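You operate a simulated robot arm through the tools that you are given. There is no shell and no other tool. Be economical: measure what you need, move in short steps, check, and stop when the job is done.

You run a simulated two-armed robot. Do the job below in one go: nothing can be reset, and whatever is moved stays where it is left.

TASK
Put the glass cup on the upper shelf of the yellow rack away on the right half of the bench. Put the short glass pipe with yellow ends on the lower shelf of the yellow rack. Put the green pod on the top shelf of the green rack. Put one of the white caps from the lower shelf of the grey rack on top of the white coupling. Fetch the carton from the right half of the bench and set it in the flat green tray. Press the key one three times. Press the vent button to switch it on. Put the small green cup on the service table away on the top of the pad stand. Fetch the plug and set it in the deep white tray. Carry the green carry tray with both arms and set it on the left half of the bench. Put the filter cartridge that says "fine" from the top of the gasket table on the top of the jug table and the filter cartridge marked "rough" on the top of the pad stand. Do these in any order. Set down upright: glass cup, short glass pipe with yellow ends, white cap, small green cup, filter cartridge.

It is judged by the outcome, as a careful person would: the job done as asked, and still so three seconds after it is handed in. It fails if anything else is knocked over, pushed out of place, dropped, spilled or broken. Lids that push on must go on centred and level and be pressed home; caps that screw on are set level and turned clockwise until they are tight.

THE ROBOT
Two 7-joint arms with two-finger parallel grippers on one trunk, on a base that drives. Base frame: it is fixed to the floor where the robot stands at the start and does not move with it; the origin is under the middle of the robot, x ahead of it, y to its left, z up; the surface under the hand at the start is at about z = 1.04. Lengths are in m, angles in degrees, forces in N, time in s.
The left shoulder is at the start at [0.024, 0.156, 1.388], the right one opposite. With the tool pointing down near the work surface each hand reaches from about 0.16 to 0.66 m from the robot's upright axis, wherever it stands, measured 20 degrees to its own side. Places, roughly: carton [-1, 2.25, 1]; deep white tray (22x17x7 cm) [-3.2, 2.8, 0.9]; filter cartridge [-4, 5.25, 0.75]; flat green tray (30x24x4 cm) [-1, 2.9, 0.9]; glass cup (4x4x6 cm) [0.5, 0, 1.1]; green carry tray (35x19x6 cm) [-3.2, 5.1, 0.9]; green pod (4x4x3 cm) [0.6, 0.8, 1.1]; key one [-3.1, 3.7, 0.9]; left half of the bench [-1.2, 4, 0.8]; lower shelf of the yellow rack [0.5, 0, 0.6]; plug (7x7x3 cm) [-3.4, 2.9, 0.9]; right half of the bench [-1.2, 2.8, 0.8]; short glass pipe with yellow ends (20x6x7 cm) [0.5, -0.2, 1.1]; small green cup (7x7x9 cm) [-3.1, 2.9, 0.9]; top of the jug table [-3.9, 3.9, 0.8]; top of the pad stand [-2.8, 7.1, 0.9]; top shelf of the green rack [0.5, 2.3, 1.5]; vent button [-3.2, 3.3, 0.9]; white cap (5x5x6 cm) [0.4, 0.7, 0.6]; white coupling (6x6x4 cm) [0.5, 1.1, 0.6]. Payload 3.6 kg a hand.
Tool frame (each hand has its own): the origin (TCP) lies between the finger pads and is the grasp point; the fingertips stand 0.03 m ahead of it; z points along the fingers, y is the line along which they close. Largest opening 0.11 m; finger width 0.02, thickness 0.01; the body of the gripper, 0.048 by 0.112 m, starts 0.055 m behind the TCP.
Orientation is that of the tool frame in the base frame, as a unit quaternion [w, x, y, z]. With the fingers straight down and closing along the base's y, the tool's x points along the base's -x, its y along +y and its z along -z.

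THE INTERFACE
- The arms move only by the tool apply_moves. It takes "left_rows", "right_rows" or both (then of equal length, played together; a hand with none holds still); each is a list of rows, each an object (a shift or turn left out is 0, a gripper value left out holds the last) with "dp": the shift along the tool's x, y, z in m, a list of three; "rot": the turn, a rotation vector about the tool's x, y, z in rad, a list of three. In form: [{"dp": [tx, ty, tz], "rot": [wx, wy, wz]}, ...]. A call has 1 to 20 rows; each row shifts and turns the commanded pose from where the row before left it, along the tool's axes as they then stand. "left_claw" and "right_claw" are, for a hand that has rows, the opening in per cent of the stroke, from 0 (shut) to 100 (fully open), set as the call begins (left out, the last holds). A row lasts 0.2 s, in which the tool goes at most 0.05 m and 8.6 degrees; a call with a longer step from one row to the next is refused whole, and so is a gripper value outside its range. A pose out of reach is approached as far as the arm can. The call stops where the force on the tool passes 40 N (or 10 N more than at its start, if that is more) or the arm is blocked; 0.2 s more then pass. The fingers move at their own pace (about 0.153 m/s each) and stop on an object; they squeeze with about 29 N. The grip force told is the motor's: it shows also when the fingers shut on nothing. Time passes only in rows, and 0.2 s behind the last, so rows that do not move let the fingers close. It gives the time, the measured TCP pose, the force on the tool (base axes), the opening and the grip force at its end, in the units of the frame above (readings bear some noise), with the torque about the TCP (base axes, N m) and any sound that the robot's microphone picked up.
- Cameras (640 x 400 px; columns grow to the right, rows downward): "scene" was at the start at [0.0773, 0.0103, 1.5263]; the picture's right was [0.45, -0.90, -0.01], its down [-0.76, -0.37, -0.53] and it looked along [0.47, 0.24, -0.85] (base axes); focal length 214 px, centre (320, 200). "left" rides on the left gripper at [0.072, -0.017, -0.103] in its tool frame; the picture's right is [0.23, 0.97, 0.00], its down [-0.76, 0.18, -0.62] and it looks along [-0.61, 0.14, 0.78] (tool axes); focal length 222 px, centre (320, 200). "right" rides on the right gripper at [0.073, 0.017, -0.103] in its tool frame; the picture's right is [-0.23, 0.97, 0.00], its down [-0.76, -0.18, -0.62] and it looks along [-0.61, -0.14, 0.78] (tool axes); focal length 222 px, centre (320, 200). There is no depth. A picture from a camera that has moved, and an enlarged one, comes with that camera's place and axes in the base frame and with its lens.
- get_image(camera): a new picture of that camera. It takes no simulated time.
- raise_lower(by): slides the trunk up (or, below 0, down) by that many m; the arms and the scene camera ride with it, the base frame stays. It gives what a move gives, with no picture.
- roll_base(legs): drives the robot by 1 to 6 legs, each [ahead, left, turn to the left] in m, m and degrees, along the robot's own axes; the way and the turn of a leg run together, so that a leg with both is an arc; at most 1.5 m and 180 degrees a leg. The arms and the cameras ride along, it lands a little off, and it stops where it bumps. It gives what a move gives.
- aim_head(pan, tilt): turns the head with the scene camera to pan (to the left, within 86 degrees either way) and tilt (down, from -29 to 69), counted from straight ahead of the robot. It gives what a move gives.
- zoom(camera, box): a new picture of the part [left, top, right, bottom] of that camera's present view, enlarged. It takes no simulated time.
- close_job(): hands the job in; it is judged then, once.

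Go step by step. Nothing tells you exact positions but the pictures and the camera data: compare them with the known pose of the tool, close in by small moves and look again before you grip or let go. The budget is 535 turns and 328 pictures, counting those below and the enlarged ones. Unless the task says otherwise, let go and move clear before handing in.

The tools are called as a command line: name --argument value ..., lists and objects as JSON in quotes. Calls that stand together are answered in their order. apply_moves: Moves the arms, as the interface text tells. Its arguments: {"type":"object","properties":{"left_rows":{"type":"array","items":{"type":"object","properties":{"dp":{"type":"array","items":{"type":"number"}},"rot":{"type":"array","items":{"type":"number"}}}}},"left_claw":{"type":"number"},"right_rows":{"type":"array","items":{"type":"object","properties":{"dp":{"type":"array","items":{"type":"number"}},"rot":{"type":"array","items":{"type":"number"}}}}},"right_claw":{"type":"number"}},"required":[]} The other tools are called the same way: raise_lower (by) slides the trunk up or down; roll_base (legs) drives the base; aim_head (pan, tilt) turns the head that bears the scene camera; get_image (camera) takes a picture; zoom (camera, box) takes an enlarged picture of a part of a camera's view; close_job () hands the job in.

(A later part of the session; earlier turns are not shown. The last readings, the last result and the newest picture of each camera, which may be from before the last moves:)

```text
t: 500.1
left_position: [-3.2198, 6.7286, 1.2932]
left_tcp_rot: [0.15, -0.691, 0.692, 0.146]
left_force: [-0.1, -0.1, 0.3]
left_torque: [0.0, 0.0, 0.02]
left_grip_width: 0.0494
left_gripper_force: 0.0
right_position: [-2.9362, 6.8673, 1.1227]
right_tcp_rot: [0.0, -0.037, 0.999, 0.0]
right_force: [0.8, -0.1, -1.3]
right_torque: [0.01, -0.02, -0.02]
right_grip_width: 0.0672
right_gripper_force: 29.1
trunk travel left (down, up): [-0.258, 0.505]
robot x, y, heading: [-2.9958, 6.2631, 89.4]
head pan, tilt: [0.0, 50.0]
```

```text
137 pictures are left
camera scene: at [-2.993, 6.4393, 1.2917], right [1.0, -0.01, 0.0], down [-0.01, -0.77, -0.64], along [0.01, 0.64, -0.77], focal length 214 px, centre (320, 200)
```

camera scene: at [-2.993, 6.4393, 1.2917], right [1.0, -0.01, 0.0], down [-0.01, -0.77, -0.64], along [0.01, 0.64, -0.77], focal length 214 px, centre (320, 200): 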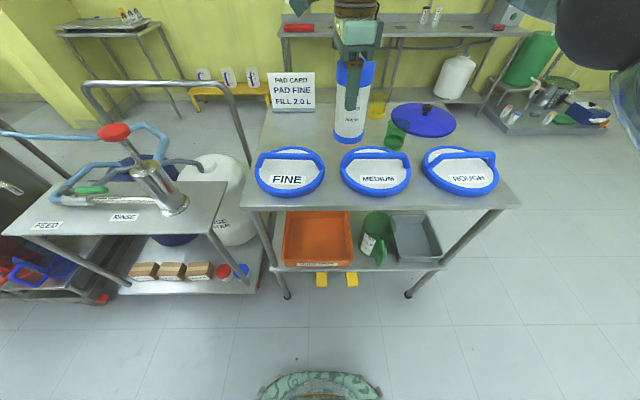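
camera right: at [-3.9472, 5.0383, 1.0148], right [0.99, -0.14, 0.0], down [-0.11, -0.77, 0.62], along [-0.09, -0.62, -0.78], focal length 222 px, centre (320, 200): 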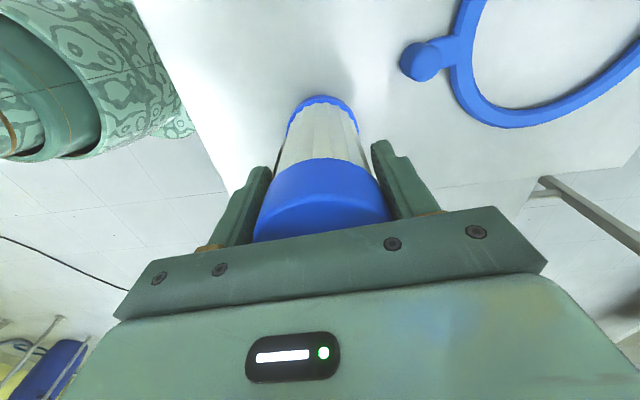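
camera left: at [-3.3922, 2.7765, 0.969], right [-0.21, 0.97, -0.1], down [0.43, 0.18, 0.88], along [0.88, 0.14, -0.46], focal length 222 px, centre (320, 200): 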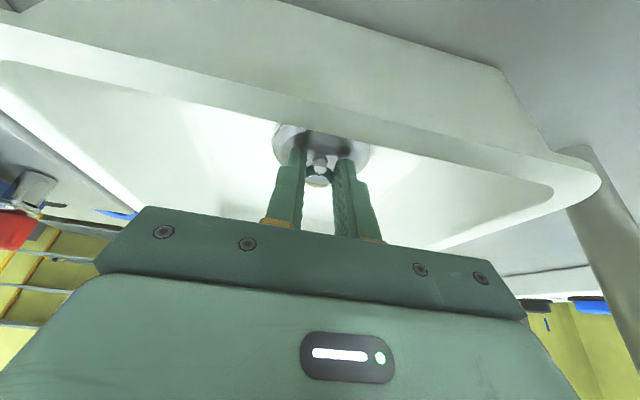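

roll_base --legs '[[0.2, 0.085, 0.6]]'

get_image --camera "right"

get_image --camera "scene"

```text
t: 501.7
left_position: [-3.3093, 6.9307, 1.2941]
left_tcp_rot: [-0.15, 0.696, -0.687, -0.147]
left_force: [0.7, 0.3, -0.2]
left_torque: [0.03, -0.01, -0.01]
left_grip_width: 0.0496
left_gripper_force: 0.1
right_position: [-3.0279, 7.0743, 1.1222]
right_tcp_rot: [0.001, -0.043, 0.999, -0.001]
right_force: [0.5, 0.3, -2.0]
right_torque: [-0.01, 0.01, 0.02]
right_grip_width: 0.0668
right_gripper_force: 29.1
trunk travel left (down, up): [-0.258, 0.505]
robot x, y, heading: [-3.0761, 6.4662, 90.3]
head pan, tilt: [0.0, 50.0]
```

```text
136 pictures are left
camera right: at [-3.1024, 7.0866, 1.2253], right [0.14, 0.99, 0.0], down [0.77, -0.11, 0.62], along [0.62, -0.09, -0.78], focal length 222 px, centre (320, 200)
```

right: 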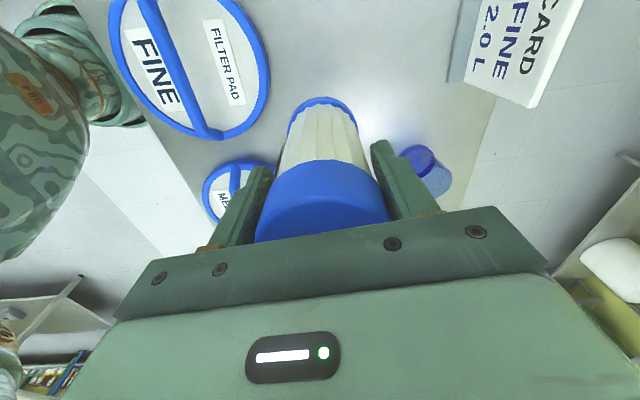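

```text
135 pictures are left
camera scene: at [-3.078, 6.6457, 1.2915], right [1.0, 0.0, 0.0], down [0.0, -0.77, -0.64], along [0.0, 0.64, -0.77], focal length 214 px, centre (320, 200)
```

scene: 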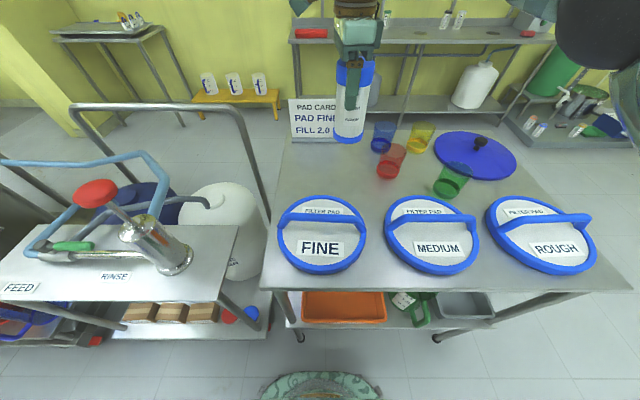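

apply_moves --right_rows '[{"dp": [-0.023, 0.0165, 0]}, {"dp": [-0.023, 0.0165, 0]}, {"dp": [0, 0, 0.03]}, {"dp": [0, 0, 0.03]}, {"dp": [0, 0, 0.03]}, {}]'

zoom --camera "scene" --box '[240, 40, 460, 240]'

```text
t: 503.1
left_position: [-3.3093, 6.9312, 1.2946]
left_tcp_rot: [-0.15, 0.696, -0.687, -0.147]
left_force: [-0.3, -0.8, 0.1]
left_torque: [0.02, 0.0, 0.02]
left_grip_width: 0.0498
left_gripper_force: 0.1
right_position: [-2.9858, 7.1079, 1.0329]
right_tcp_rot: [0.002, -0.042, 0.999, -0.001]
right_force: [0.5, -0.3, -1.5]
right_torque: [-0.01, 0.04, 0.0]
right_grip_width: 0.067
right_gripper_force: 29.1
trunk travel left (down, up): [-0.258, 0.505]
robot x, y, heading: [-3.0795, 6.4747, 90.2]
head pan, tilt: [0.0, 50.0]
```

```text
2.00 times, centred on (350, 140) of scene
camera zoom: at [-3.0776, 6.6445, 1.2917], right [1.0, 0.0, 0.0], down [0.0, -0.77, -0.64], along [0.0, 0.64, -0.77], focal length 429 px, centre (260, 320)
```

zoom: 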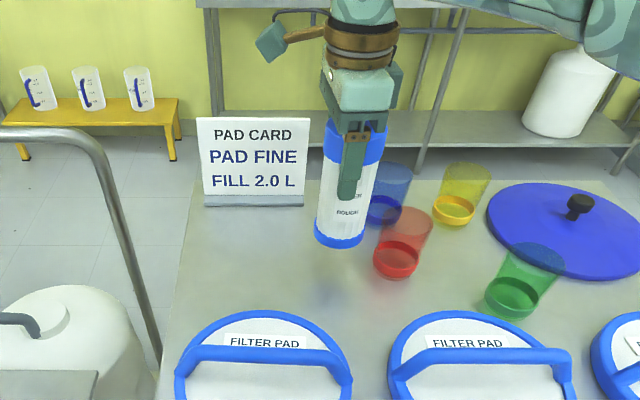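

Clear all around. I lower to contact.

apply_moves --right_rows '[{"dp": [0, 0, 0.02]}, {"dp": [0, 0, 0.015]}, {"dp": [0, 0, 0.01]}, {}]'

apply_moves --right_rows '[{"dp": [0, 0, 0.004]}, {"dp": [0, 0, 0.004]}, {"dp": [0, 0, 0.004]}, {}]'

zoom --camera "scene" --box '[240, 40, 460, 240]'

```text
t: 504.1
left_position: [-3.3072, 6.9313, 1.294]
left_tcp_rot: [-0.15, 0.696, -0.687, -0.147]
left_force: [-0.2, -0.1, -0.3]
left_torque: [0.01, -0.01, -0.01]
left_grip_width: 0.0495
left_gripper_force: 0.1
right_position: [-2.9847, 7.1098, 0.9864]
right_tcp_rot: [0.001, -0.043, 0.999, 0.0]
right_force: [0.7, -1.0, -1.8]
right_torque: [-0.01, 0.02, -0.01]
right_grip_width: 0.0665
right_gripper_force: 28.7
trunk travel left (down, up): [-0.258, 0.505]
robot x, y, heading: [-3.0792, 6.4721, 90.1]
head pan, tilt: [0.0, 50.0]
```

```text
t: 505.1
left_position: [-3.3075, 6.9303, 1.295]
left_tcp_rot: [-0.149, 0.696, -0.687, -0.147]
left_force: [0.1, 0.4, 0.5]
left_torque: [0.01, 0.0, 0.01]
left_grip_width: 0.0493
left_gripper_force: 0.0
right_position: [-2.9838, 7.1107, 0.9747]
right_tcp_rot: [0.002, -0.043, 0.999, -0.001]
right_force: [-0.3, 0.0, -2.7]
right_torque: [-0.02, 0.03, 0.01]
right_grip_width: 0.0667
right_gripper_force: 29.6
trunk travel left (down, up): [-0.258, 0.505]
robot x, y, heading: [-3.075, 6.4699, 90.4]
head pan, tilt: [0.0, 50.0]
```

```text
2.00 times, centred on (350, 140) of scene
camera zoom: at [-3.0775, 6.6447, 1.2917], right [1.0, 0.0, 0.0], down [0.0, -0.77, -0.64], along [0.0, 0.64, -0.77], focal length 429 px, centre (260, 320)
```

zoom: 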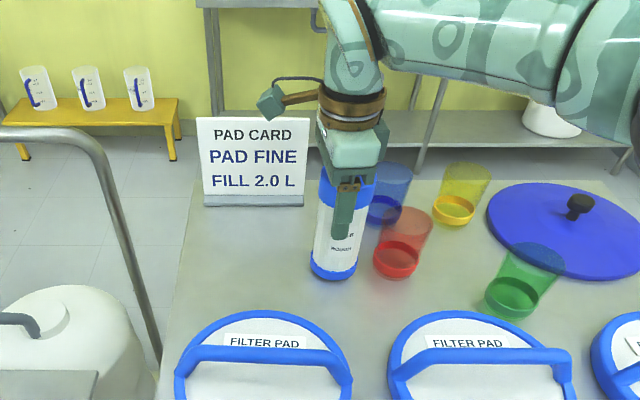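

apply_moves --right_rows '[{"dp": [0, 0, 0.004]}, {"dp": [0, 0, 0.004]}, {}]'

apply_moves --right_rows '[{"dp": [0, 0, 0.003]}, {"dp": [0, 0, 0.003]}, {}]'

```text
t: 505.9
left_position: [-3.3098, 6.9282, 1.2962]
left_tcp_rot: [-0.152, 0.695, -0.687, -0.148]
left_force: [-0.3, 0.6, -0.5]
left_torque: [0.0, -0.02, 0.03]
left_grip_width: 0.0495
left_gripper_force: 0.1
right_position: [-2.9847, 7.1087, 0.9721]
right_tcp_rot: [0.001, -0.043, 0.999, 0.004]
right_force: [0.9, 7.8, 29.5]
right_torque: [0.0, -0.28, 0.16]
right_grip_width: 0.0671
right_gripper_force: 29.2
trunk travel left (down, up): [-0.258, 0.505]
robot x, y, heading: [-3.0751, 6.4709, 90.3]
head pan, tilt: [0.0, 50.0]
```

```text
t: 506.7
left_position: [-3.3086, 6.9275, 1.2952]
left_tcp_rot: [-0.152, 0.695, -0.687, -0.148]
left_force: [0.6, 0.1, 0.5]
left_torque: [0.01, -0.03, 0.03]
left_grip_width: 0.0492
left_gripper_force: 0.0
right_position: [-2.9863, 7.1073, 0.9637]
right_tcp_rot: [0.0, -0.043, 0.999, 0.001]
right_force: [-2.5, 0.5, 27.5]
right_torque: [-0.34, -0.05, -0.13]
right_grip_width: 0.0663
right_gripper_force: 28.8
trunk travel left (down, up): [-0.258, 0.505]
robot x, y, heading: [-3.0802, 6.4736, 90.5]
head pan, tilt: [0.0, 50.0]
```

Contact. I release and rise straight up.

apply_moves --right_rows '[{"dp": [0, 0, -0.004]}, {}, {}, {}]' --right_claw 90

apply_moves --right_rows '[{"dp": [0, 0, -0.03]}, {"dp": [0, 0, -0.04]}, {"dp": [0, 0, -0.04]}, {"dp": [0, 0, -0.04]}, {"dp": [0, 0, -0.04]}, {}]'

zoom --camera "scene" --box '[240, 40, 520, 280]'

```text
t: 507.7
left_position: [-3.3075, 6.9305, 1.2947]
left_tcp_rot: [-0.15, 0.696, -0.687, -0.147]
left_force: [-0.4, -0.5, 0.0]
left_torque: [-0.01, -0.01, 0.0]
left_grip_width: 0.0495
left_gripper_force: 0.0
right_position: [-2.9842, 7.1102, 0.9675]
right_tcp_rot: [0.001, -0.043, 0.999, 0.0]
right_force: [-0.3, 1.4, -0.4]
right_torque: [0.01, 0.03, 0.01]
right_grip_width: 0.099
right_gripper_force: 0.0
trunk travel left (down, up): [-0.258, 0.505]
robot x, y, heading: [-3.0726, 6.4697, 90.2]
head pan, tilt: [0.0, 50.0]
```

```text
t: 509.1
left_position: [-3.3062, 6.9312, 1.2933]
left_tcp_rot: [-0.149, 0.696, -0.686, -0.148]
left_force: [0.0, 0.2, -0.5]
left_torque: [-0.04, 0.04, 0.01]
left_grip_width: 0.0494
left_gripper_force: 0.0
right_position: [-2.9897, 7.1037, 1.1546]
right_tcp_rot: [-0.001, -0.043, 0.999, -0.001]
right_force: [0.1, 0.6, -0.5]
right_torque: [-0.04, 0.0, -0.03]
right_grip_width: 0.0991
right_gripper_force: 0.1
right hand out of reach, approached as far as the arm can: row 5
trunk travel left (down, up): [-0.258, 0.505]
robot x, y, heading: [-3.0753, 6.4726, 90.2]
head pan, tilt: [0.0, 50.0]
```

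```text
1.67 times, centred on (380, 160) of scene
camera zoom: at [-3.0766, 6.645, 1.2916], right [1.0, 0.0, 0.0], down [0.0, -0.77, -0.64], along [0.0, 0.64, -0.77], focal length 358 px, centre (220, 267)
```

zoom: 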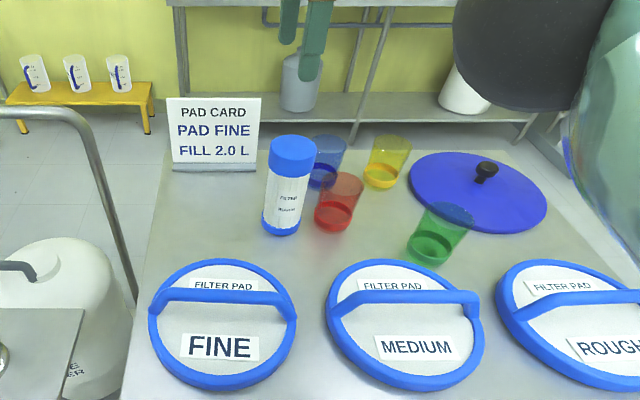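

ROUGH stands upright on the pad stand. Last: the green carry tray. I go to the east side of its table and face it.

roll_base --legs '[[-0.35, 0, 0], [0, -0.85, 0], [-0.7, 0, 0], [0, 0, 90], [0, 0.3, 0]]'

aim_head --pan 0 --tilt 40

get_image --camera "scene"

```text
t: 524.4
left_position: [-2.6835, 4.8992, 1.2935]
left_tcp_rot: [-0.003, 0.978, 0.0, -0.209]
left_force: [-0.5, -0.7, -0.4]
left_torque: [0.05, 0.01, -0.01]
left_grip_width: 0.0494
left_gripper_force: 0.0
right_position: [-2.8544, 5.2199, 1.1546]
right_tcp_rot: [-0.001, 0.732, -0.682, 0.0]
right_force: [0.1, -0.2, 0.0]
right_torque: [0.05, 0.01, -0.02]
right_grip_width: 0.0988
right_gripper_force: 0.1
trunk travel left (down, up): [-0.258, 0.505]
robot x, y, heading: [-2.2236, 5.1271, 179.3]
head pan, tilt: [0.0, 50.0]
```

```text
t: 525.1
left_position: [-2.684, 4.9013, 1.2944]
left_tcp_rot: [-0.003, 0.978, 0.0, -0.21]
left_force: [1.4, 0.7, 0.5]
left_torque: [0.01, 0.0, 0.01]
left_grip_width: 0.0496
left_gripper_force: 0.0
right_position: [-2.8539, 5.2227, 1.1547]
right_tcp_rot: [0.0, 0.732, -0.681, 0.0]
right_force: [-0.2, -0.4, -0.7]
right_torque: [0.03, -0.01, 0.03]
right_grip_width: 0.0991
right_gripper_force: 0.1
trunk travel left (down, up): [-0.258, 0.505]
robot x, y, heading: [-2.2197, 5.1272, 179.2]
head pan, tilt: [0.0, 40.0]
```

```text
131 pictures are left
camera scene: at [-2.4023, 5.1262, 1.3058], right [0.01, 1.0, 0.0], down [0.64, -0.01, -0.77], along [-0.77, 0.01, -0.64], focal length 214 px, centre (320, 200)
```

scene: 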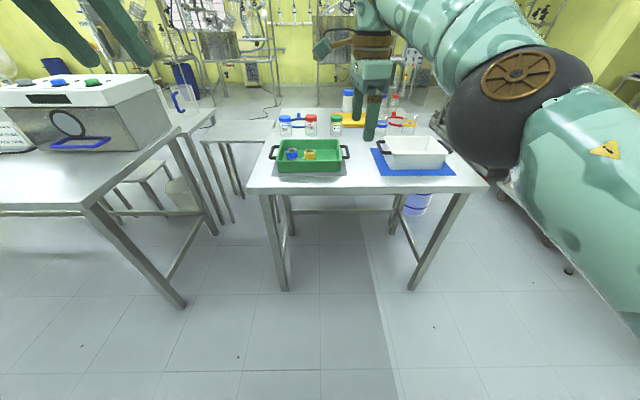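

zoom --camera "scene" --box '[240, 100, 400, 200]'

```text
4.00 times, centred on (320, 150) of scene
camera zoom: at [-2.4023, 5.1262, 1.3058], right [0.01, 1.0, 0.0], down [0.64, -0.01, -0.77], along [-0.77, 0.01, -0.64], focal length 858 px, centre (320, 400)
```

zoom: 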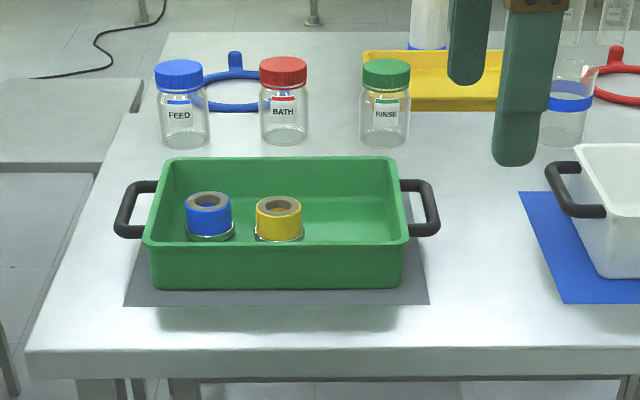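

The tray's handle bars are at about [-3.19, 4.94] and [-3.19, 5.247], z ≈ 0.90, bars along x. I turn the right hand to close along y, straighten the left, and spread them to the handle spacing.

apply_moves --right_rows '[{"rot": [0, 0, -0.125]}, {"rot": [0, 0, -0.125]}, {"rot": [0, 0, -0.125]}, {"rot": [0, 0, -0.125]}, {"rot": [0, 0, -0.125]}, {"rot": [0, 0, -0.125]}, {"rot": [0, 0, -0.125]}, {"rot": [0, 0, -0.125]}, {"rot": [0, 0, -0.125]}, {"rot": [0, 0, -0.125]}, {"rot": [0, 0, -0.125]}, {"rot": [0, 0, -0.125]}]' --left_rows '[{"rot": [0, 0.105, 0]}, {"rot": [0, 0.105, 0]}, {"rot": [0, 0.105, 0]}, {"rot": [0, 0.105, 0]}, {"dp": [-0.015, 0, 0.025]}, {"dp": [-0.015, 0, 0.025]}, {"dp": [-0.015, 0, 0.025]}, {"dp": [-0.015, 0, 0.025]}, {"dp": [-0.015, 0, 0.025]}, {"dp": [-0.015, 0, 0.02]}, {"dp": [-0.015, 0, 0]}, {"dp": [-0.015, 0, 0]}]'

get_image --camera "scene"

```text
t: 527.7
left_position: [-2.7751, 4.9393, 1.1048]
left_tcp_rot: [-0.004, 1.0, -0.001, -0.001]
left_force: [-0.3, -0.3, -0.5]
left_torque: [-0.03, 0.01, -0.01]
left_grip_width: 0.0496
left_gripper_force: 0.1
left hand out of reach, approached as far as the arm can: row 2, 3, 4, 12
right_position: [-2.833, 5.2386, 1.1587]
right_tcp_rot: [-0.007, 0.993, -0.12, -0.02]
right_force: [0.8, 0.7, -0.1]
right_torque: [0.0, 0.0, 0.02]
right_grip_width: 0.0987
right_gripper_force: 0.1
right hand out of reach, approached as far as the arm can: row 9, 10, 11, 12
trunk travel left (down, up): [-0.258, 0.505]
robot x, y, heading: [-2.2191, 5.1239, 179.6]
head pan, tilt: [0.0, 40.0]
```

```text
129 pictures are left
camera scene: at [-2.4031, 5.1259, 1.3057], right [0.01, 1.0, 0.0], down [0.64, -0.01, -0.77], along [-0.77, 0.01, -0.64], focal length 214 px, centre (320, 200)
```

scene: 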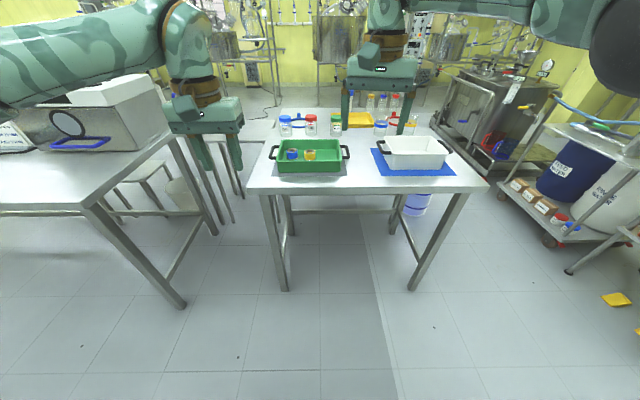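

apply_moves --right_rows '[{"dp": [0.005, 0, 0.02]}, {"dp": [0.005, 0, 0.02], "rot": [-0.007, 0.02, -0.12]}, {"dp": [0.005, 0, 0.02], "rot": [-0.007, 0.02, -0.12]}, {"dp": [0.005, -0.002, 0.02]}, {"dp": [0.005, -0.002, 0.02]}, {}]' --left_rows '[{"dp": [-0.005, 0, 0.01]}, {"dp": [-0.005, 0, 0.01]}, {"dp": [-0.005, 0, 0.01]}, {"dp": [-0.005, 0, 0.01]}, {"dp": [-0.005, 0, 0.01]}, {}]' --left_claw 60 --right_claw 60

```text
t: 529.1
left_position: [-2.7944, 4.9342, 1.0536]
left_tcp_rot: [-0.004, 1.0, -0.002, -0.002]
left_force: [0.6, -0.5, -0.2]
left_torque: [-0.01, -0.04, 0.0]
left_grip_width: 0.066
left_gripper_force: 0.0
left hand out of reach, approached as far as the arm can: row 3, 5
right_position: [-2.8043, 5.241, 1.0597]
right_tcp_rot: [0.0, 1.0, -0.001, 0.0]
right_force: [-0.1, 0.0, -0.5]
right_torque: [0.01, -0.02, 0.0]
right_grip_width: 0.066
right_gripper_force: 0.1
right hand out of reach, approached as far as the arm can: row 3
trunk travel left (down, up): [-0.258, 0.505]
robot x, y, heading: [-2.2211, 5.1235, 179.2]
head pan, tilt: [0.0, 40.0]
```

roll_base --legs '[[0.34, 0, 0.8]]'

get_image --camera "left"

get_image --camera "right"

get_image --camera "scene"

```text
t: 531.4
left_position: [-3.1387, 4.9332, 1.0528]
left_tcp_rot: [-0.004, 1.0, 0.002, -0.001]
left_force: [-0.4, -0.2, -0.1]
left_torque: [0.0, -0.04, 0.05]
left_grip_width: 0.0662
left_gripper_force: 0.1
right_position: [-3.1542, 5.238, 1.0599]
right_tcp_rot: [0.0, 1.0, 0.004, 0.001]
right_force: [0.6, -0.1, -0.4]
right_torque: [-0.03, 0.01, -0.01]
right_grip_width: 0.066
right_gripper_force: 0.0
trunk travel left (down, up): [-0.258, 0.505]
robot x, y, heading: [-2.5661, 5.1344, 179.7]
head pan, tilt: [0.0, 40.0]
```

```text
128 pictures are left
camera left: at [-3.0673, 4.9492, 1.1579], right [0.23, -0.97, -0.01], down [-0.76, -0.19, 0.62], along [-0.61, -0.14, -0.78], focal length 222 px, centre (320, 200)
```

left: 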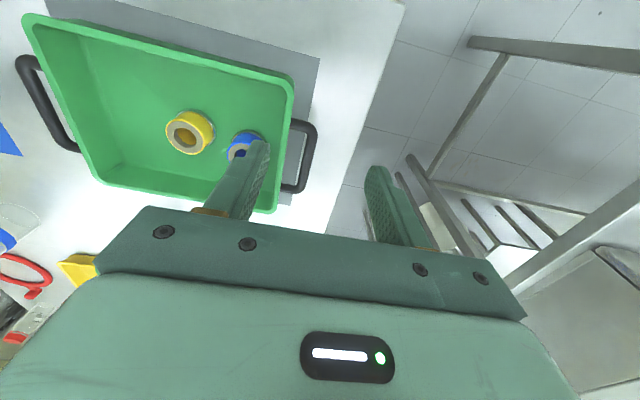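

```text
127 pictures are left
camera right: at [-3.0814, 5.2241, 1.1626], right [-0.22, -0.98, 0.0], down [-0.76, 0.17, 0.62], along [-0.61, 0.14, -0.78], focal length 222 px, centre (320, 200)
```

right: 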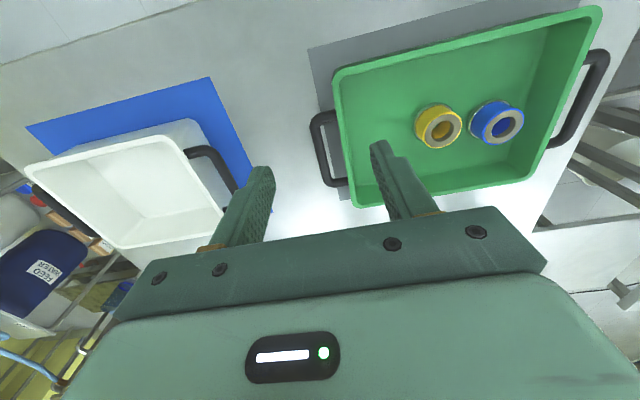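

```text
126 pictures are left
camera scene: at [-2.7497, 5.1269, 1.3057], right [0.0, 1.0, 0.0], down [0.64, 0.0, -0.77], along [-0.77, 0.0, -0.64], focal length 214 px, centre (320, 200)
```

scene: 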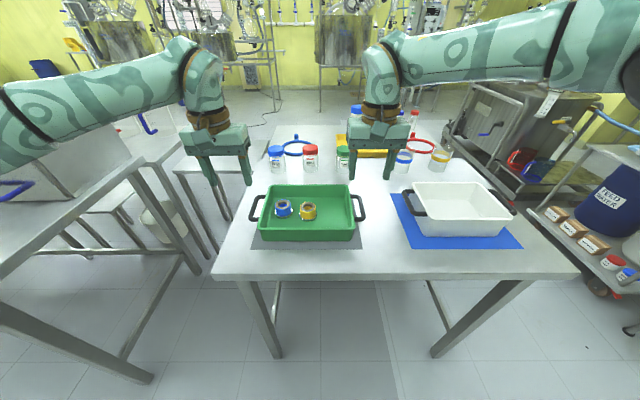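

roll_base --legs '[[0.06, 0, 0.2]]'

get_image --camera "left"

get_image --camera "right"

```text
t: 532.4
left_position: [-3.2022, 4.9302, 1.0532]
left_tcp_rot: [-0.004, 1.0, 0.005, -0.001]
left_force: [-0.1, 0.2, -1.6]
left_torque: [0.01, -0.03, 0.02]
left_grip_width: 0.0659
left_gripper_force: 0.1
right_position: [-3.2144, 5.2373, 1.0582]
right_tcp_rot: [0.0, 1.0, 0.005, 0.002]
right_force: [0.4, 0.2, -0.3]
right_torque: [-0.01, -0.06, -0.02]
right_grip_width: 0.0659
right_gripper_force: 0.1
trunk travel left (down, up): [-0.258, 0.505]
robot x, y, heading: [-2.6257, 5.1281, -180.2]
head pan, tilt: [0.0, 40.0]
```

```text
125 pictures are left
camera left: at [-3.1294, 4.9479, 1.1572], right [0.24, -0.97, -0.01], down [-0.76, -0.19, 0.62], along [-0.61, -0.14, -0.78], focal length 222 px, centre (320, 200)
```

left: 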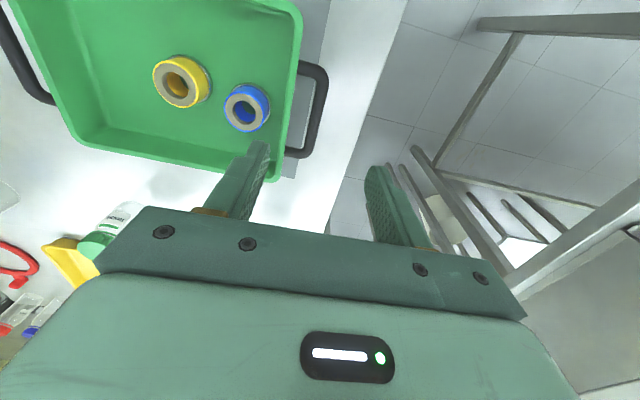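

```text
124 pictures are left
camera right: at [-3.1443, 5.2229, 1.1618], right [-0.22, -0.98, 0.0], down [-0.77, 0.17, 0.62], along [-0.61, 0.14, -0.78], focal length 222 px, centre (320, 200)
```

right: 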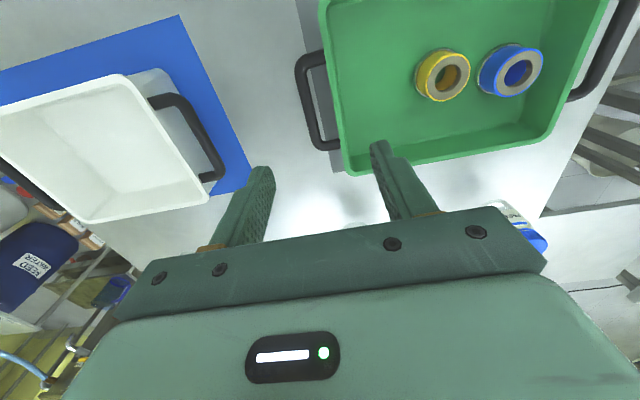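

Bars at y ≈ 4.9365 and 5.253. I correct laterally and lower both hands partway.

apply_moves --left_rows '[{"dp": [0, -0.003, 0.02]}, {"dp": [0, -0.003, 0.02]}, {"dp": [0, 0, 0.02]}, {"dp": [0, 0, 0.02]}, {"dp": [0, 0, 0.02]}, {}]' --right_rows '[{"dp": [0, -0.0075, 0.02]}, {"dp": [0, -0.0075, 0.02]}, {"dp": [0, 0, 0.02]}, {"dp": [0, 0, 0.02]}, {"dp": [0, 0, 0.02]}, {}]'

get_image --camera "left"

get_image --camera "right"

zoom --camera "scene" --box '[220, 130, 400, 250]'

```text
t: 533.8
left_position: [-3.1958, 4.9353, 0.9548]
left_tcp_rot: [-0.004, 1.0, 0.004, -0.003]
left_force: [0.4, 0.9, 0.1]
left_torque: [-0.03, -0.01, 0.05]
left_grip_width: 0.0661
left_gripper_force: 0.2
left hand out of reach, approached as far as the arm can: row 5
right_position: [-3.2151, 5.2537, 0.9622]
right_tcp_rot: [0.0, 1.0, 0.005, 0.001]
right_force: [-0.3, 0.3, -0.3]
right_torque: [0.02, -0.02, 0.0]
right_grip_width: 0.0656
right_gripper_force: 0.1
trunk travel left (down, up): [-0.258, 0.505]
robot x, y, heading: [-2.6253, 5.1301, -179.9]
head pan, tilt: [0.0, 40.0]
```

```text
123 pictures are left
camera left: at [-3.1233, 4.9513, 1.0592], right [0.24, -0.97, -0.01], down [-0.76, -0.19, 0.63], along [-0.61, -0.14, -0.78], focal length 222 px, centre (320, 200)
```

left: 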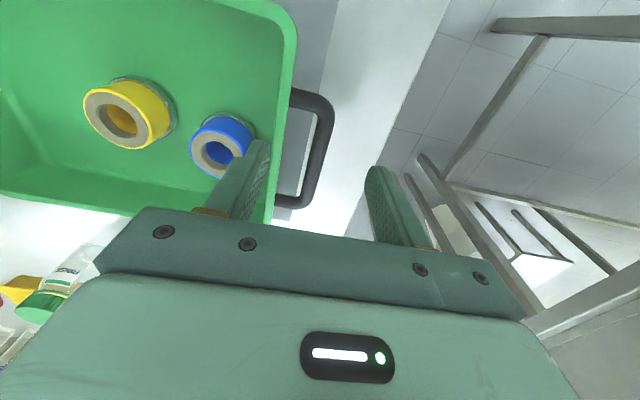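

```text
122 pictures are left
camera right: at [-3.1437, 5.2385, 1.0648], right [-0.22, -0.98, 0.0], down [-0.76, 0.17, 0.62], along [-0.61, 0.13, -0.78], focal length 222 px, centre (320, 200)
```

right: 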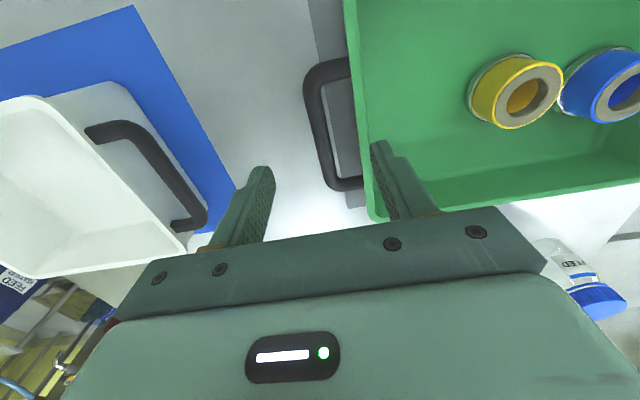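

```text
3.33 times, centred on (310, 190) of scene
camera zoom: at [-2.81, 5.1266, 1.3059], right [0.0, 1.0, 0.0], down [0.64, 0.0, -0.77], along [-0.77, 0.0, -0.64], focal length 715 px, centre (353, 233)
```

zoom: 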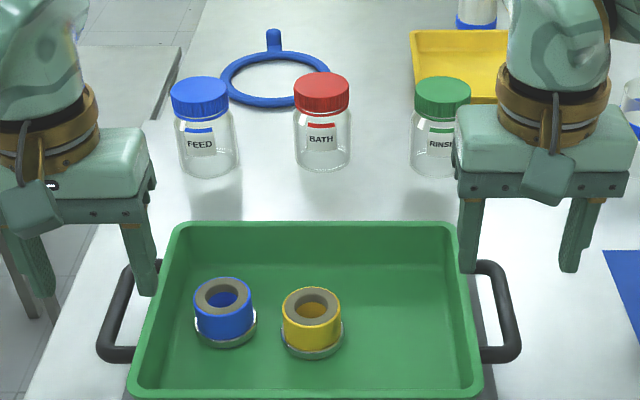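

The gap between bar and wall is only about 2 cm, so I narrow the openings to about 2.5 cm, fine-align, and look again.

apply_moves --left_rows '[{"dp": [0, 0.003, 0]}, {}, {}]' --right_rows '[{"dp": [0.008, 0.0025, 0.006]}, {}, {}]' --left_claw 24 --right_claw 24

zoom --camera "left" --box '[220, 70, 420, 250]'

zoom --camera "right" --box '[220, 40, 420, 220]'

```text
t: 534.6
left_position: [-3.195, 4.9309, 0.9566]
left_tcp_rot: [-0.003, 1.0, 0.004, -0.002]
left_force: [-0.7, 0.2, 0.7]
left_torque: [0.0, 0.01, 0.0]
left_grip_width: 0.0265
left_gripper_force: 0.1
right_position: [-3.2059, 5.251, 0.9545]
right_tcp_rot: [0.0, 1.0, 0.006, 0.001]
right_force: [0.8, -0.1, -0.6]
right_torque: [0.02, 0.01, 0.01]
right_grip_width: 0.0264
right_gripper_force: 0.2
trunk travel left (down, up): [-0.258, 0.505]
robot x, y, heading: [-2.6272, 5.1233, -179.8]
head pan, tilt: [0.0, 40.0]
```

```text
2.22 times, centred on (320, 160) of left
camera zoom: at [-3.1231, 4.9475, 1.0606], right [0.24, -0.97, -0.01], down [-0.76, -0.19, 0.63], along [-0.61, -0.14, -0.78], focal length 494 px, centre (320, 289)
```

zoom: 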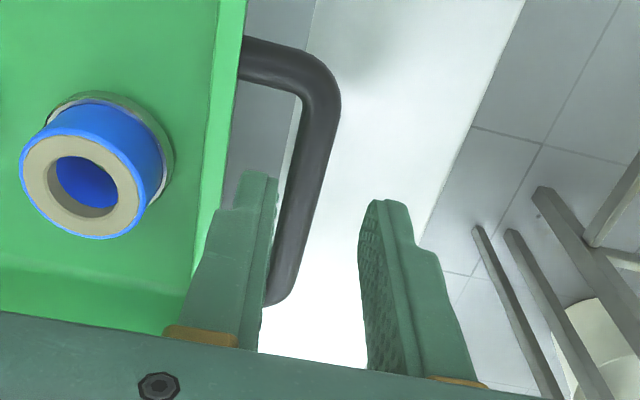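

```text
2.22 times, centred on (320, 130) of right
camera zoom: at [-3.1353, 5.2364, 1.0585], right [-0.22, -0.98, 0.0], down [-0.76, 0.17, 0.62], along [-0.61, 0.13, -0.78], focal length 494 px, centre (320, 356)
```

zoom: 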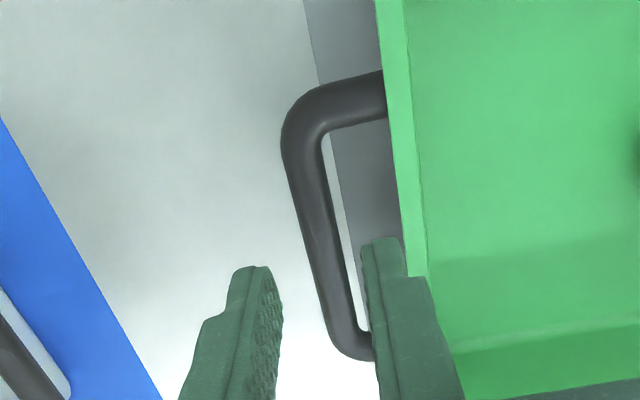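

Both inner fingers line up with the gaps. I lower both hands and close on the bars.

apply_moves --left_rows '[{"dp": [0, 0, 0.014]}, {"dp": [0, 0, 0.014]}, {"dp": [0, 0, 0.014]}, {"dp": [0, 0, 0.012]}, {}]' --right_rows '[{"dp": [0, 0, 0.014]}, {"dp": [0, 0, 0.014]}, {"dp": [0, 0, 0.014]}, {"dp": [0, 0, 0.01]}, {}]'

zoom --camera "left" --box '[220, 70, 420, 250]'

zoom --camera "right" --box '[220, 40, 420, 220]'

```text
t: 535.8
left_position: [-3.1876, 4.9255, 0.9063]
left_tcp_rot: [-0.004, 1.0, 0.004, -0.002]
left_force: [-1.2, 1.2, -0.6]
left_torque: [0.01, 0.01, 0.01]
left_grip_width: 0.0272
left_gripper_force: 0.2
left hand out of reach, approached as far as the arm can: row 3, 4
right_position: [-3.2056, 5.2492, 0.903]
right_tcp_rot: [0.0, 1.0, 0.005, 0.001]
right_force: [-0.9, -0.4, -0.8]
right_torque: [0.04, 0.0, 0.01]
right_grip_width: 0.026
right_gripper_force: 0.0
trunk travel left (down, up): [-0.258, 0.505]
robot x, y, heading: [-2.6302, 5.1264, -180.0]
head pan, tilt: [0.0, 40.0]
```

```text
2.22 times, centred on (320, 160) of left
camera zoom: at [-3.1147, 4.9423, 1.009], right [0.24, -0.97, -0.01], down [-0.76, -0.19, 0.63], along [-0.61, -0.14, -0.78], focal length 494 px, centre (320, 289)
```

zoom: 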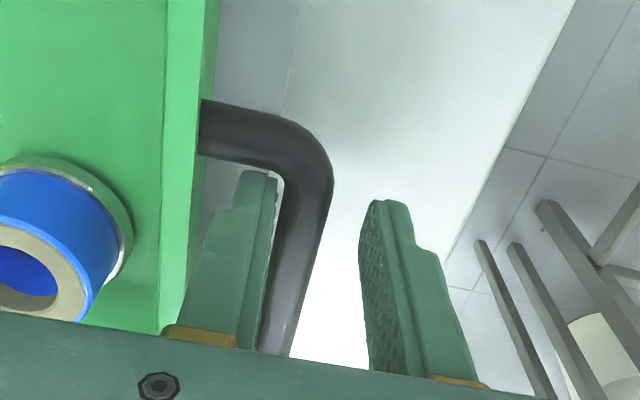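

```text
2.22 times, centred on (320, 130) of right
camera zoom: at [-3.1333, 5.2351, 1.0056], right [-0.22, -0.98, 0.0], down [-0.76, 0.17, 0.62], along [-0.61, 0.13, -0.78], focal length 494 px, centre (320, 356)
```

zoom: 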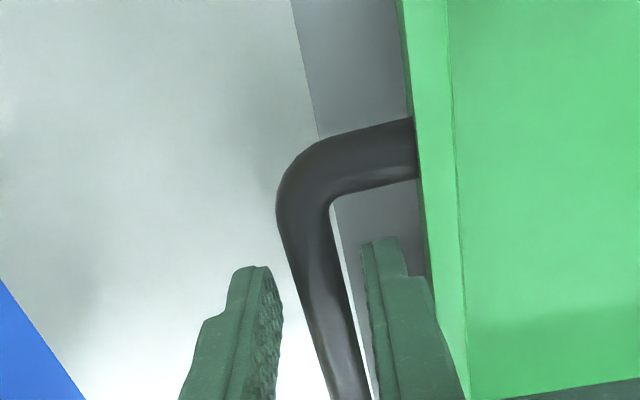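

apply_moves --left_rows '[{"dp": [0.003, -0.004, 0]}, {"dp": [0.003, -0.004, 0]}, {}]'

```text
t: 536.6
left_position: [-3.1822, 4.9326, 0.9048]
left_tcp_rot: [-0.004, 1.0, 0.004, -0.002]
left_force: [-1.3, -0.7, 0.2]
left_torque: [-0.03, 0.02, 0.0]
left_grip_width: 0.0262
left_gripper_force: 0.0
right_position: [-3.2057, 5.2493, 0.902]
right_tcp_rot: [-0.001, 1.0, 0.005, 0.0]
right_force: [0.2, -1.1, 0.3]
right_torque: [0.03, -0.03, -0.03]
right_grip_width: 0.0267
right_gripper_force: 0.1
trunk travel left (down, up): [-0.258, 0.505]
robot x, y, heading: [-2.6275, 5.1295, -179.9]
head pan, tilt: [0.0, 40.0]
```

apply_moves --left_rows '[{}, {}, {}]' --right_rows '[{}, {}, {}]' --left_claw 0 --right_claw 0

zoom --camera "scene" --box '[220, 150, 400, 270]'

```text
t: 537.4
left_position: [-3.1819, 4.9324, 0.9052]
left_tcp_rot: [-0.006, 1.0, 0.003, -0.002]
left_force: [-4.9, 12.7, -0.2]
left_torque: [0.28, 0.12, 0.49]
left_grip_width: 0.0149
left_gripper_force: 29.2
right_position: [-3.2045, 5.2472, 0.9031]
right_tcp_rot: [0.0, 1.0, 0.006, 0.001]
right_force: [4.6, -14.1, -0.5]
right_torque: [-0.3, 0.11, 0.6]
right_grip_width: 0.0135
right_gripper_force: 29.1
trunk travel left (down, up): [-0.258, 0.505]
robot x, y, heading: [-2.6283, 5.1259, -180.0]
head pan, tilt: [0.0, 40.0]
```

```text
3.33 times, centred on (310, 210) of scene
camera zoom: at [-2.8103, 5.1264, 1.3058], right [0.0, 1.0, 0.0], down [0.64, 0.0, -0.77], along [-0.77, 0.0, -0.64], focal length 715 px, centre (353, 167)
```

zoom: 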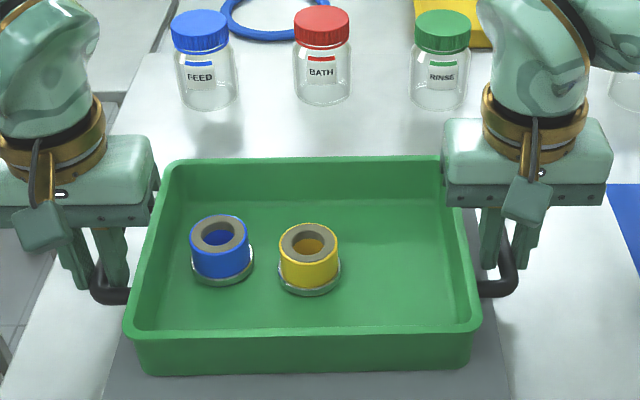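

Both bars gripped. I relieve the slight stretch and lift 3 cm, then check level.

apply_moves --left_rows '[{"dp": [0.002, -0.002, 0]}, {"dp": [0.001, 0, -0.01]}, {"dp": [0.001, 0, -0.01]}, {"dp": [0.001, 0, -0.01]}, {}]' --right_rows '[{"dp": [0.002, 0.002, 0]}, {"dp": [0.001, 0, -0.01]}, {"dp": [0.001, 0, -0.01]}, {"dp": [0.001, 0, -0.01]}, {}]'

get_image --camera "scene"

```text
t: 538.6
left_position: [-3.1779, 4.9333, 0.9325]
left_tcp_rot: [-0.001, 1.0, 0.006, -0.001]
left_force: [-1.2, -24.5, -2.1]
left_torque: [-0.53, 0.1, 0.33]
left_grip_width: 0.0147
left_gripper_force: 28.7
right_position: [-3.2009, 5.2495, 0.9305]
right_tcp_rot: [-0.002, 1.0, 0.004, 0.001]
right_force: [1.5, 25.0, -2.7]
right_torque: [0.53, -0.2, 0.63]
right_grip_width: 0.0139
right_gripper_force: 28.8
trunk travel left (down, up): [-0.258, 0.505]
robot x, y, heading: [-2.6301, 5.1272, -179.7]
head pan, tilt: [0.0, 40.0]
```

```text
115 pictures are left
camera scene: at [-2.8109, 5.1265, 1.3057], right [0.0, 1.0, 0.0], down [0.64, 0.0, -0.77], along [-0.77, 0.0, -0.64], focal length 214 px, centre (320, 200)
```

scene: 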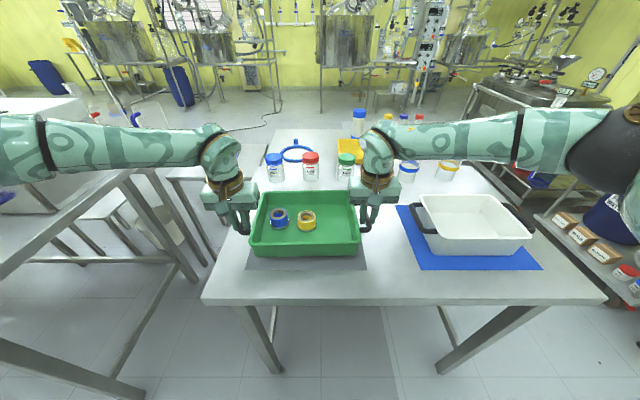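

apply_moves --left_rows '[{"dp": [0, 0.0013, 0]}, {"dp": [0.001, 0, -0.015]}, {"dp": [0.001, 0, -0.02]}, {"dp": [0.001, 0, -0.02]}, {"dp": [0.001, 0, -0.02]}, {"dp": [0.001, 0, -0.015]}, {}]' --right_rows '[{"dp": [0, -0.0013, 0]}, {"dp": [0.001, 0, -0.015]}, {"dp": [0.001, 0, -0.02]}, {"dp": [0.001, 0, -0.02]}, {"dp": [0.001, 0, -0.02]}, {"dp": [0.001, 0, -0.015]}, {}]'

get_image --camera "scene"

```text
t: 540.2
left_position: [-3.1702, 4.9311, 1.0235]
left_tcp_rot: [-0.004, 1.0, 0.003, -0.002]
left_force: [-4.0, 5.3, -2.0]
left_torque: [0.17, 0.06, 0.65]
left_grip_width: 0.015
left_gripper_force: 28.8
right_position: [-3.1975, 5.2478, 1.0218]
right_tcp_rot: [0.002, 1.0, 0.007, 0.002]
right_force: [3.1, -6.5, -2.6]
right_torque: [-0.12, -0.17, 0.58]
right_grip_width: 0.014
right_gripper_force: 29.2
trunk travel left (down, up): [-0.258, 0.505]
robot x, y, heading: [-2.6306, 5.1273, -180.0]
head pan, tilt: [0.0, 40.0]
```

```text
114 pictures are left
camera scene: at [-2.811, 5.1265, 1.3057], right [0.0, 1.0, 0.0], down [0.64, 0.0, -0.77], along [-0.77, 0.0, -0.64], focal length 214 px, centre (320, 200)
```

scene: 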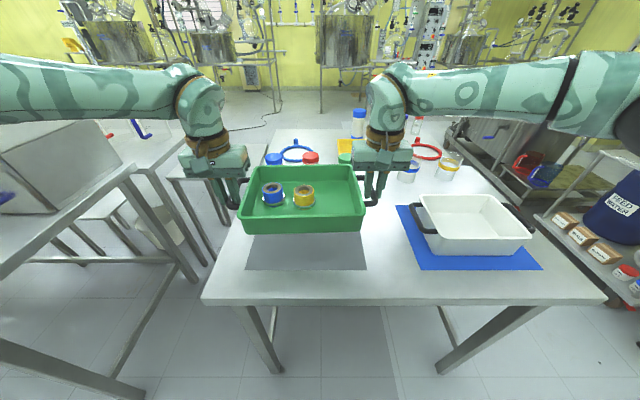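

The tray is up and level. I back away and travel around the north end of the bench toward its clear east side.

roll_base --legs '[[-0.5, 0, 0], [0, -0.6, 0]]'

aim_head --pan 85 --tilt 25

get_image --camera "scene"

```text
t: 546.1
left_position: [-2.6712, 5.5365, 1.023]
left_tcp_rot: [-0.003, 1.0, 0.007, -0.001]
left_force: [-7.7, 35.3, -1.5]
left_torque: [0.75, 0.1, 0.68]
left_grip_width: 0.0146
left_gripper_force: 29.3
right_position: [-2.7, 5.8527, 1.0217]
right_tcp_rot: [0.002, 1.0, 0.008, 0.002]
right_force: [7.4, -34.4, -2.3]
right_torque: [-0.71, -0.2, 0.63]
right_grip_width: 0.0136
right_gripper_force: 29.3
trunk travel left (down, up): [-0.258, 0.505]
robot x, y, heading: [-2.1302, 5.7321, -179.5]
head pan, tilt: [0.0, 40.0]
```

```text
t: 547.7
left_position: [-2.6724, 5.5375, 1.0231]
left_tcp_rot: [-0.005, 1.0, 0.006, -0.001]
left_force: [-3.6, 2.4, -2.9]
left_torque: [0.03, 0.11, 0.64]
left_grip_width: 0.0142
left_gripper_force: 29.3
right_position: [-2.6998, 5.8529, 1.0212]
right_tcp_rot: [0.001, 1.0, 0.01, 0.003]
right_force: [4.5, -3.3, -2.7]
right_torque: [-0.01, -0.25, 0.58]
right_grip_width: 0.0138
right_gripper_force: 28.9
trunk travel left (down, up): [-0.258, 0.505]
robot x, y, heading: [-2.1268, 5.7393, -179.6]
head pan, tilt: [85.0, 25.0]
```

```text
113 pictures are left
camera scene: at [-2.236, 5.643, 1.3291], right [-1.0, 0.08, 0.0], down [0.04, 0.42, -0.91], along [-0.07, -0.9, -0.42], focal length 214 px, centre (320, 200)
```

scene: 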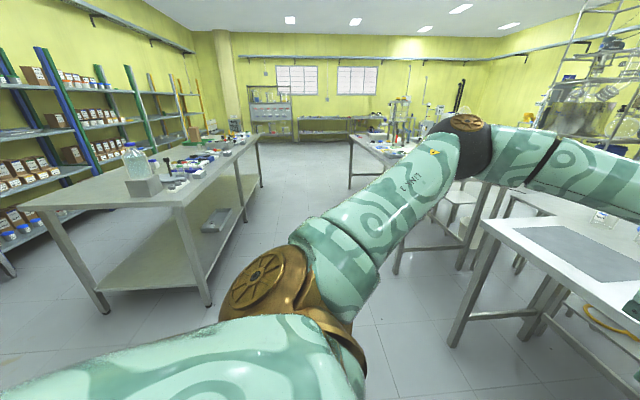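

zoom --camera "scene" --box '[0, 110, 280, 250]'

```text
2.29 times, centred on (140, 180) of scene
camera zoom: at [-2.236, 5.643, 1.3291], right [-1.0, 0.08, 0.0], down [0.04, 0.42, -0.91], along [-0.07, -0.9, -0.42], focal length 490 px, centre (731, 246)
```

zoom: 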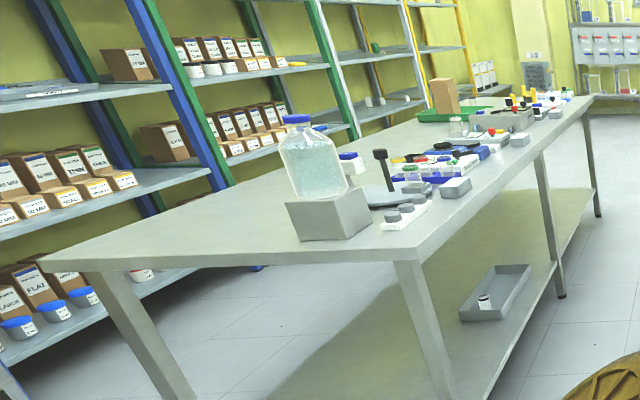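

The bench's north-east area is clear (bottle box stays at x < -1.27). I'll approach from the north: back east, turn to face south, and set the tray at about [-1.02, 4.4].

roll_base --legs '[[-1.1, 0, 0], [0, 0, 45], [0, 0, 45]]'

aim_head --pan 0 --tilt 40

get_image --camera "scene"

```text
t: 557.5
left_position: [-0.8313, 5.1936, 1.025]
left_tcp_rot: [-0.002, 0.712, 0.702, -0.005]
left_force: [-5.3, -3.9, -2.7]
left_torque: [-0.06, 0.13, 0.68]
left_grip_width: 0.0141
left_gripper_force: 28.9
right_position: [-1.1495, 5.1757, 1.0214]
right_tcp_rot: [-0.001, 0.712, 0.702, 0.003]
right_force: [5.6, 4.3, -1.3]
right_torque: [0.16, -0.09, 0.57]
right_grip_width: 0.014
right_gripper_force: 29.3
trunk travel left (down, up): [-0.258, 0.505]
robot x, y, heading: [-1.0166, 5.7426, -91.3]
head pan, tilt: [85.0, 25.0]
```

```text
t: 559.1
left_position: [-0.8327, 5.1943, 1.0235]
left_tcp_rot: [-0.002, 0.712, 0.702, -0.004]
left_force: [0.7, -4.3, -3.2]
left_torque: [-0.13, -0.01, 0.66]
left_grip_width: 0.014
left_gripper_force: 29.0
right_position: [-1.1489, 5.1758, 1.0216]
right_tcp_rot: [-0.001, 0.711, 0.703, 0.003]
right_force: [-0.6, 4.8, -1.5]
right_torque: [0.22, 0.02, 0.63]
right_grip_width: 0.014
right_gripper_force: 29.3
trunk travel left (down, up): [-0.258, 0.505]
robot x, y, heading: [-1.0136, 5.7435, -91.4]
head pan, tilt: [0.0, 40.0]
```

```text
111 pictures are left
camera scene: at [-1.0193, 5.5566, 1.3058], right [-1.0, 0.02, 0.0], down [0.01, 0.64, -0.77], along [-0.02, -0.77, -0.64], focal length 214 px, centre (320, 200)
```

scene: 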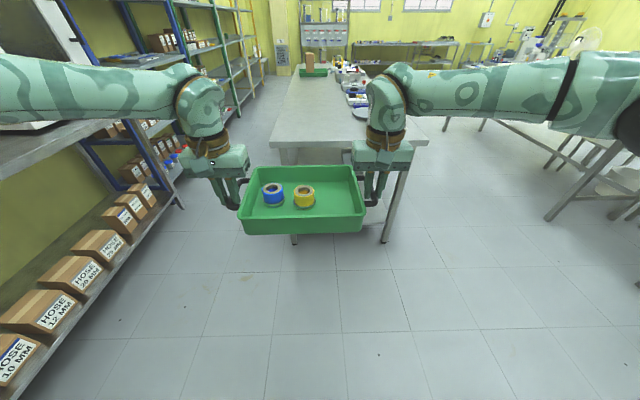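

roll_base --legs '[[0, -0.075, 1.4], [0.78, 0, 0]]'

get_image --camera "scene"

```text
t: 564.0
left_position: [-0.8799, 4.4182, 1.0238]
left_tcp_rot: [-0.002, 0.697, 0.717, -0.004]
left_force: [1.5, -3.1, -2.0]
left_torque: [0.03, -0.04, 0.59]
left_grip_width: 0.0133
left_gripper_force: 28.9
right_position: [-1.1968, 4.388, 1.0213]
right_tcp_rot: [-0.001, 0.698, 0.716, 0.004]
right_force: [-2.1, 3.1, -2.0]
right_torque: [0.12, 0.01, 0.58]
right_grip_width: 0.0141
right_gripper_force: 28.8
trunk travel left (down, up): [-0.258, 0.505]
robot x, y, heading: [-1.0866, 4.9598, -88.9]
head pan, tilt: [0.0, 40.0]
```

```text
110 pictures are left
camera scene: at [-1.0819, 4.7725, 1.3057], right [-1.0, -0.02, 0.0], down [-0.01, 0.64, -0.77], along [0.01, -0.77, -0.64], focal length 214 px, centre (320, 200)
```

scene: 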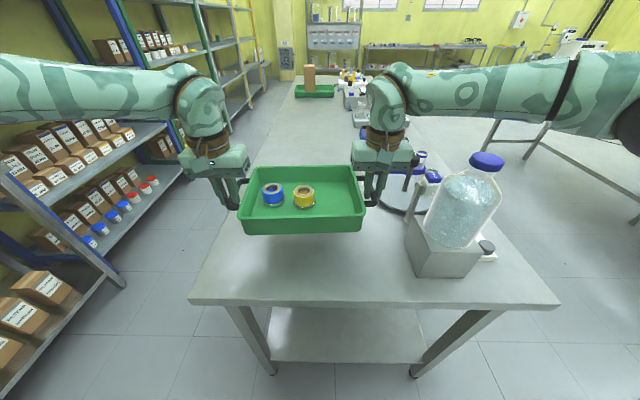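

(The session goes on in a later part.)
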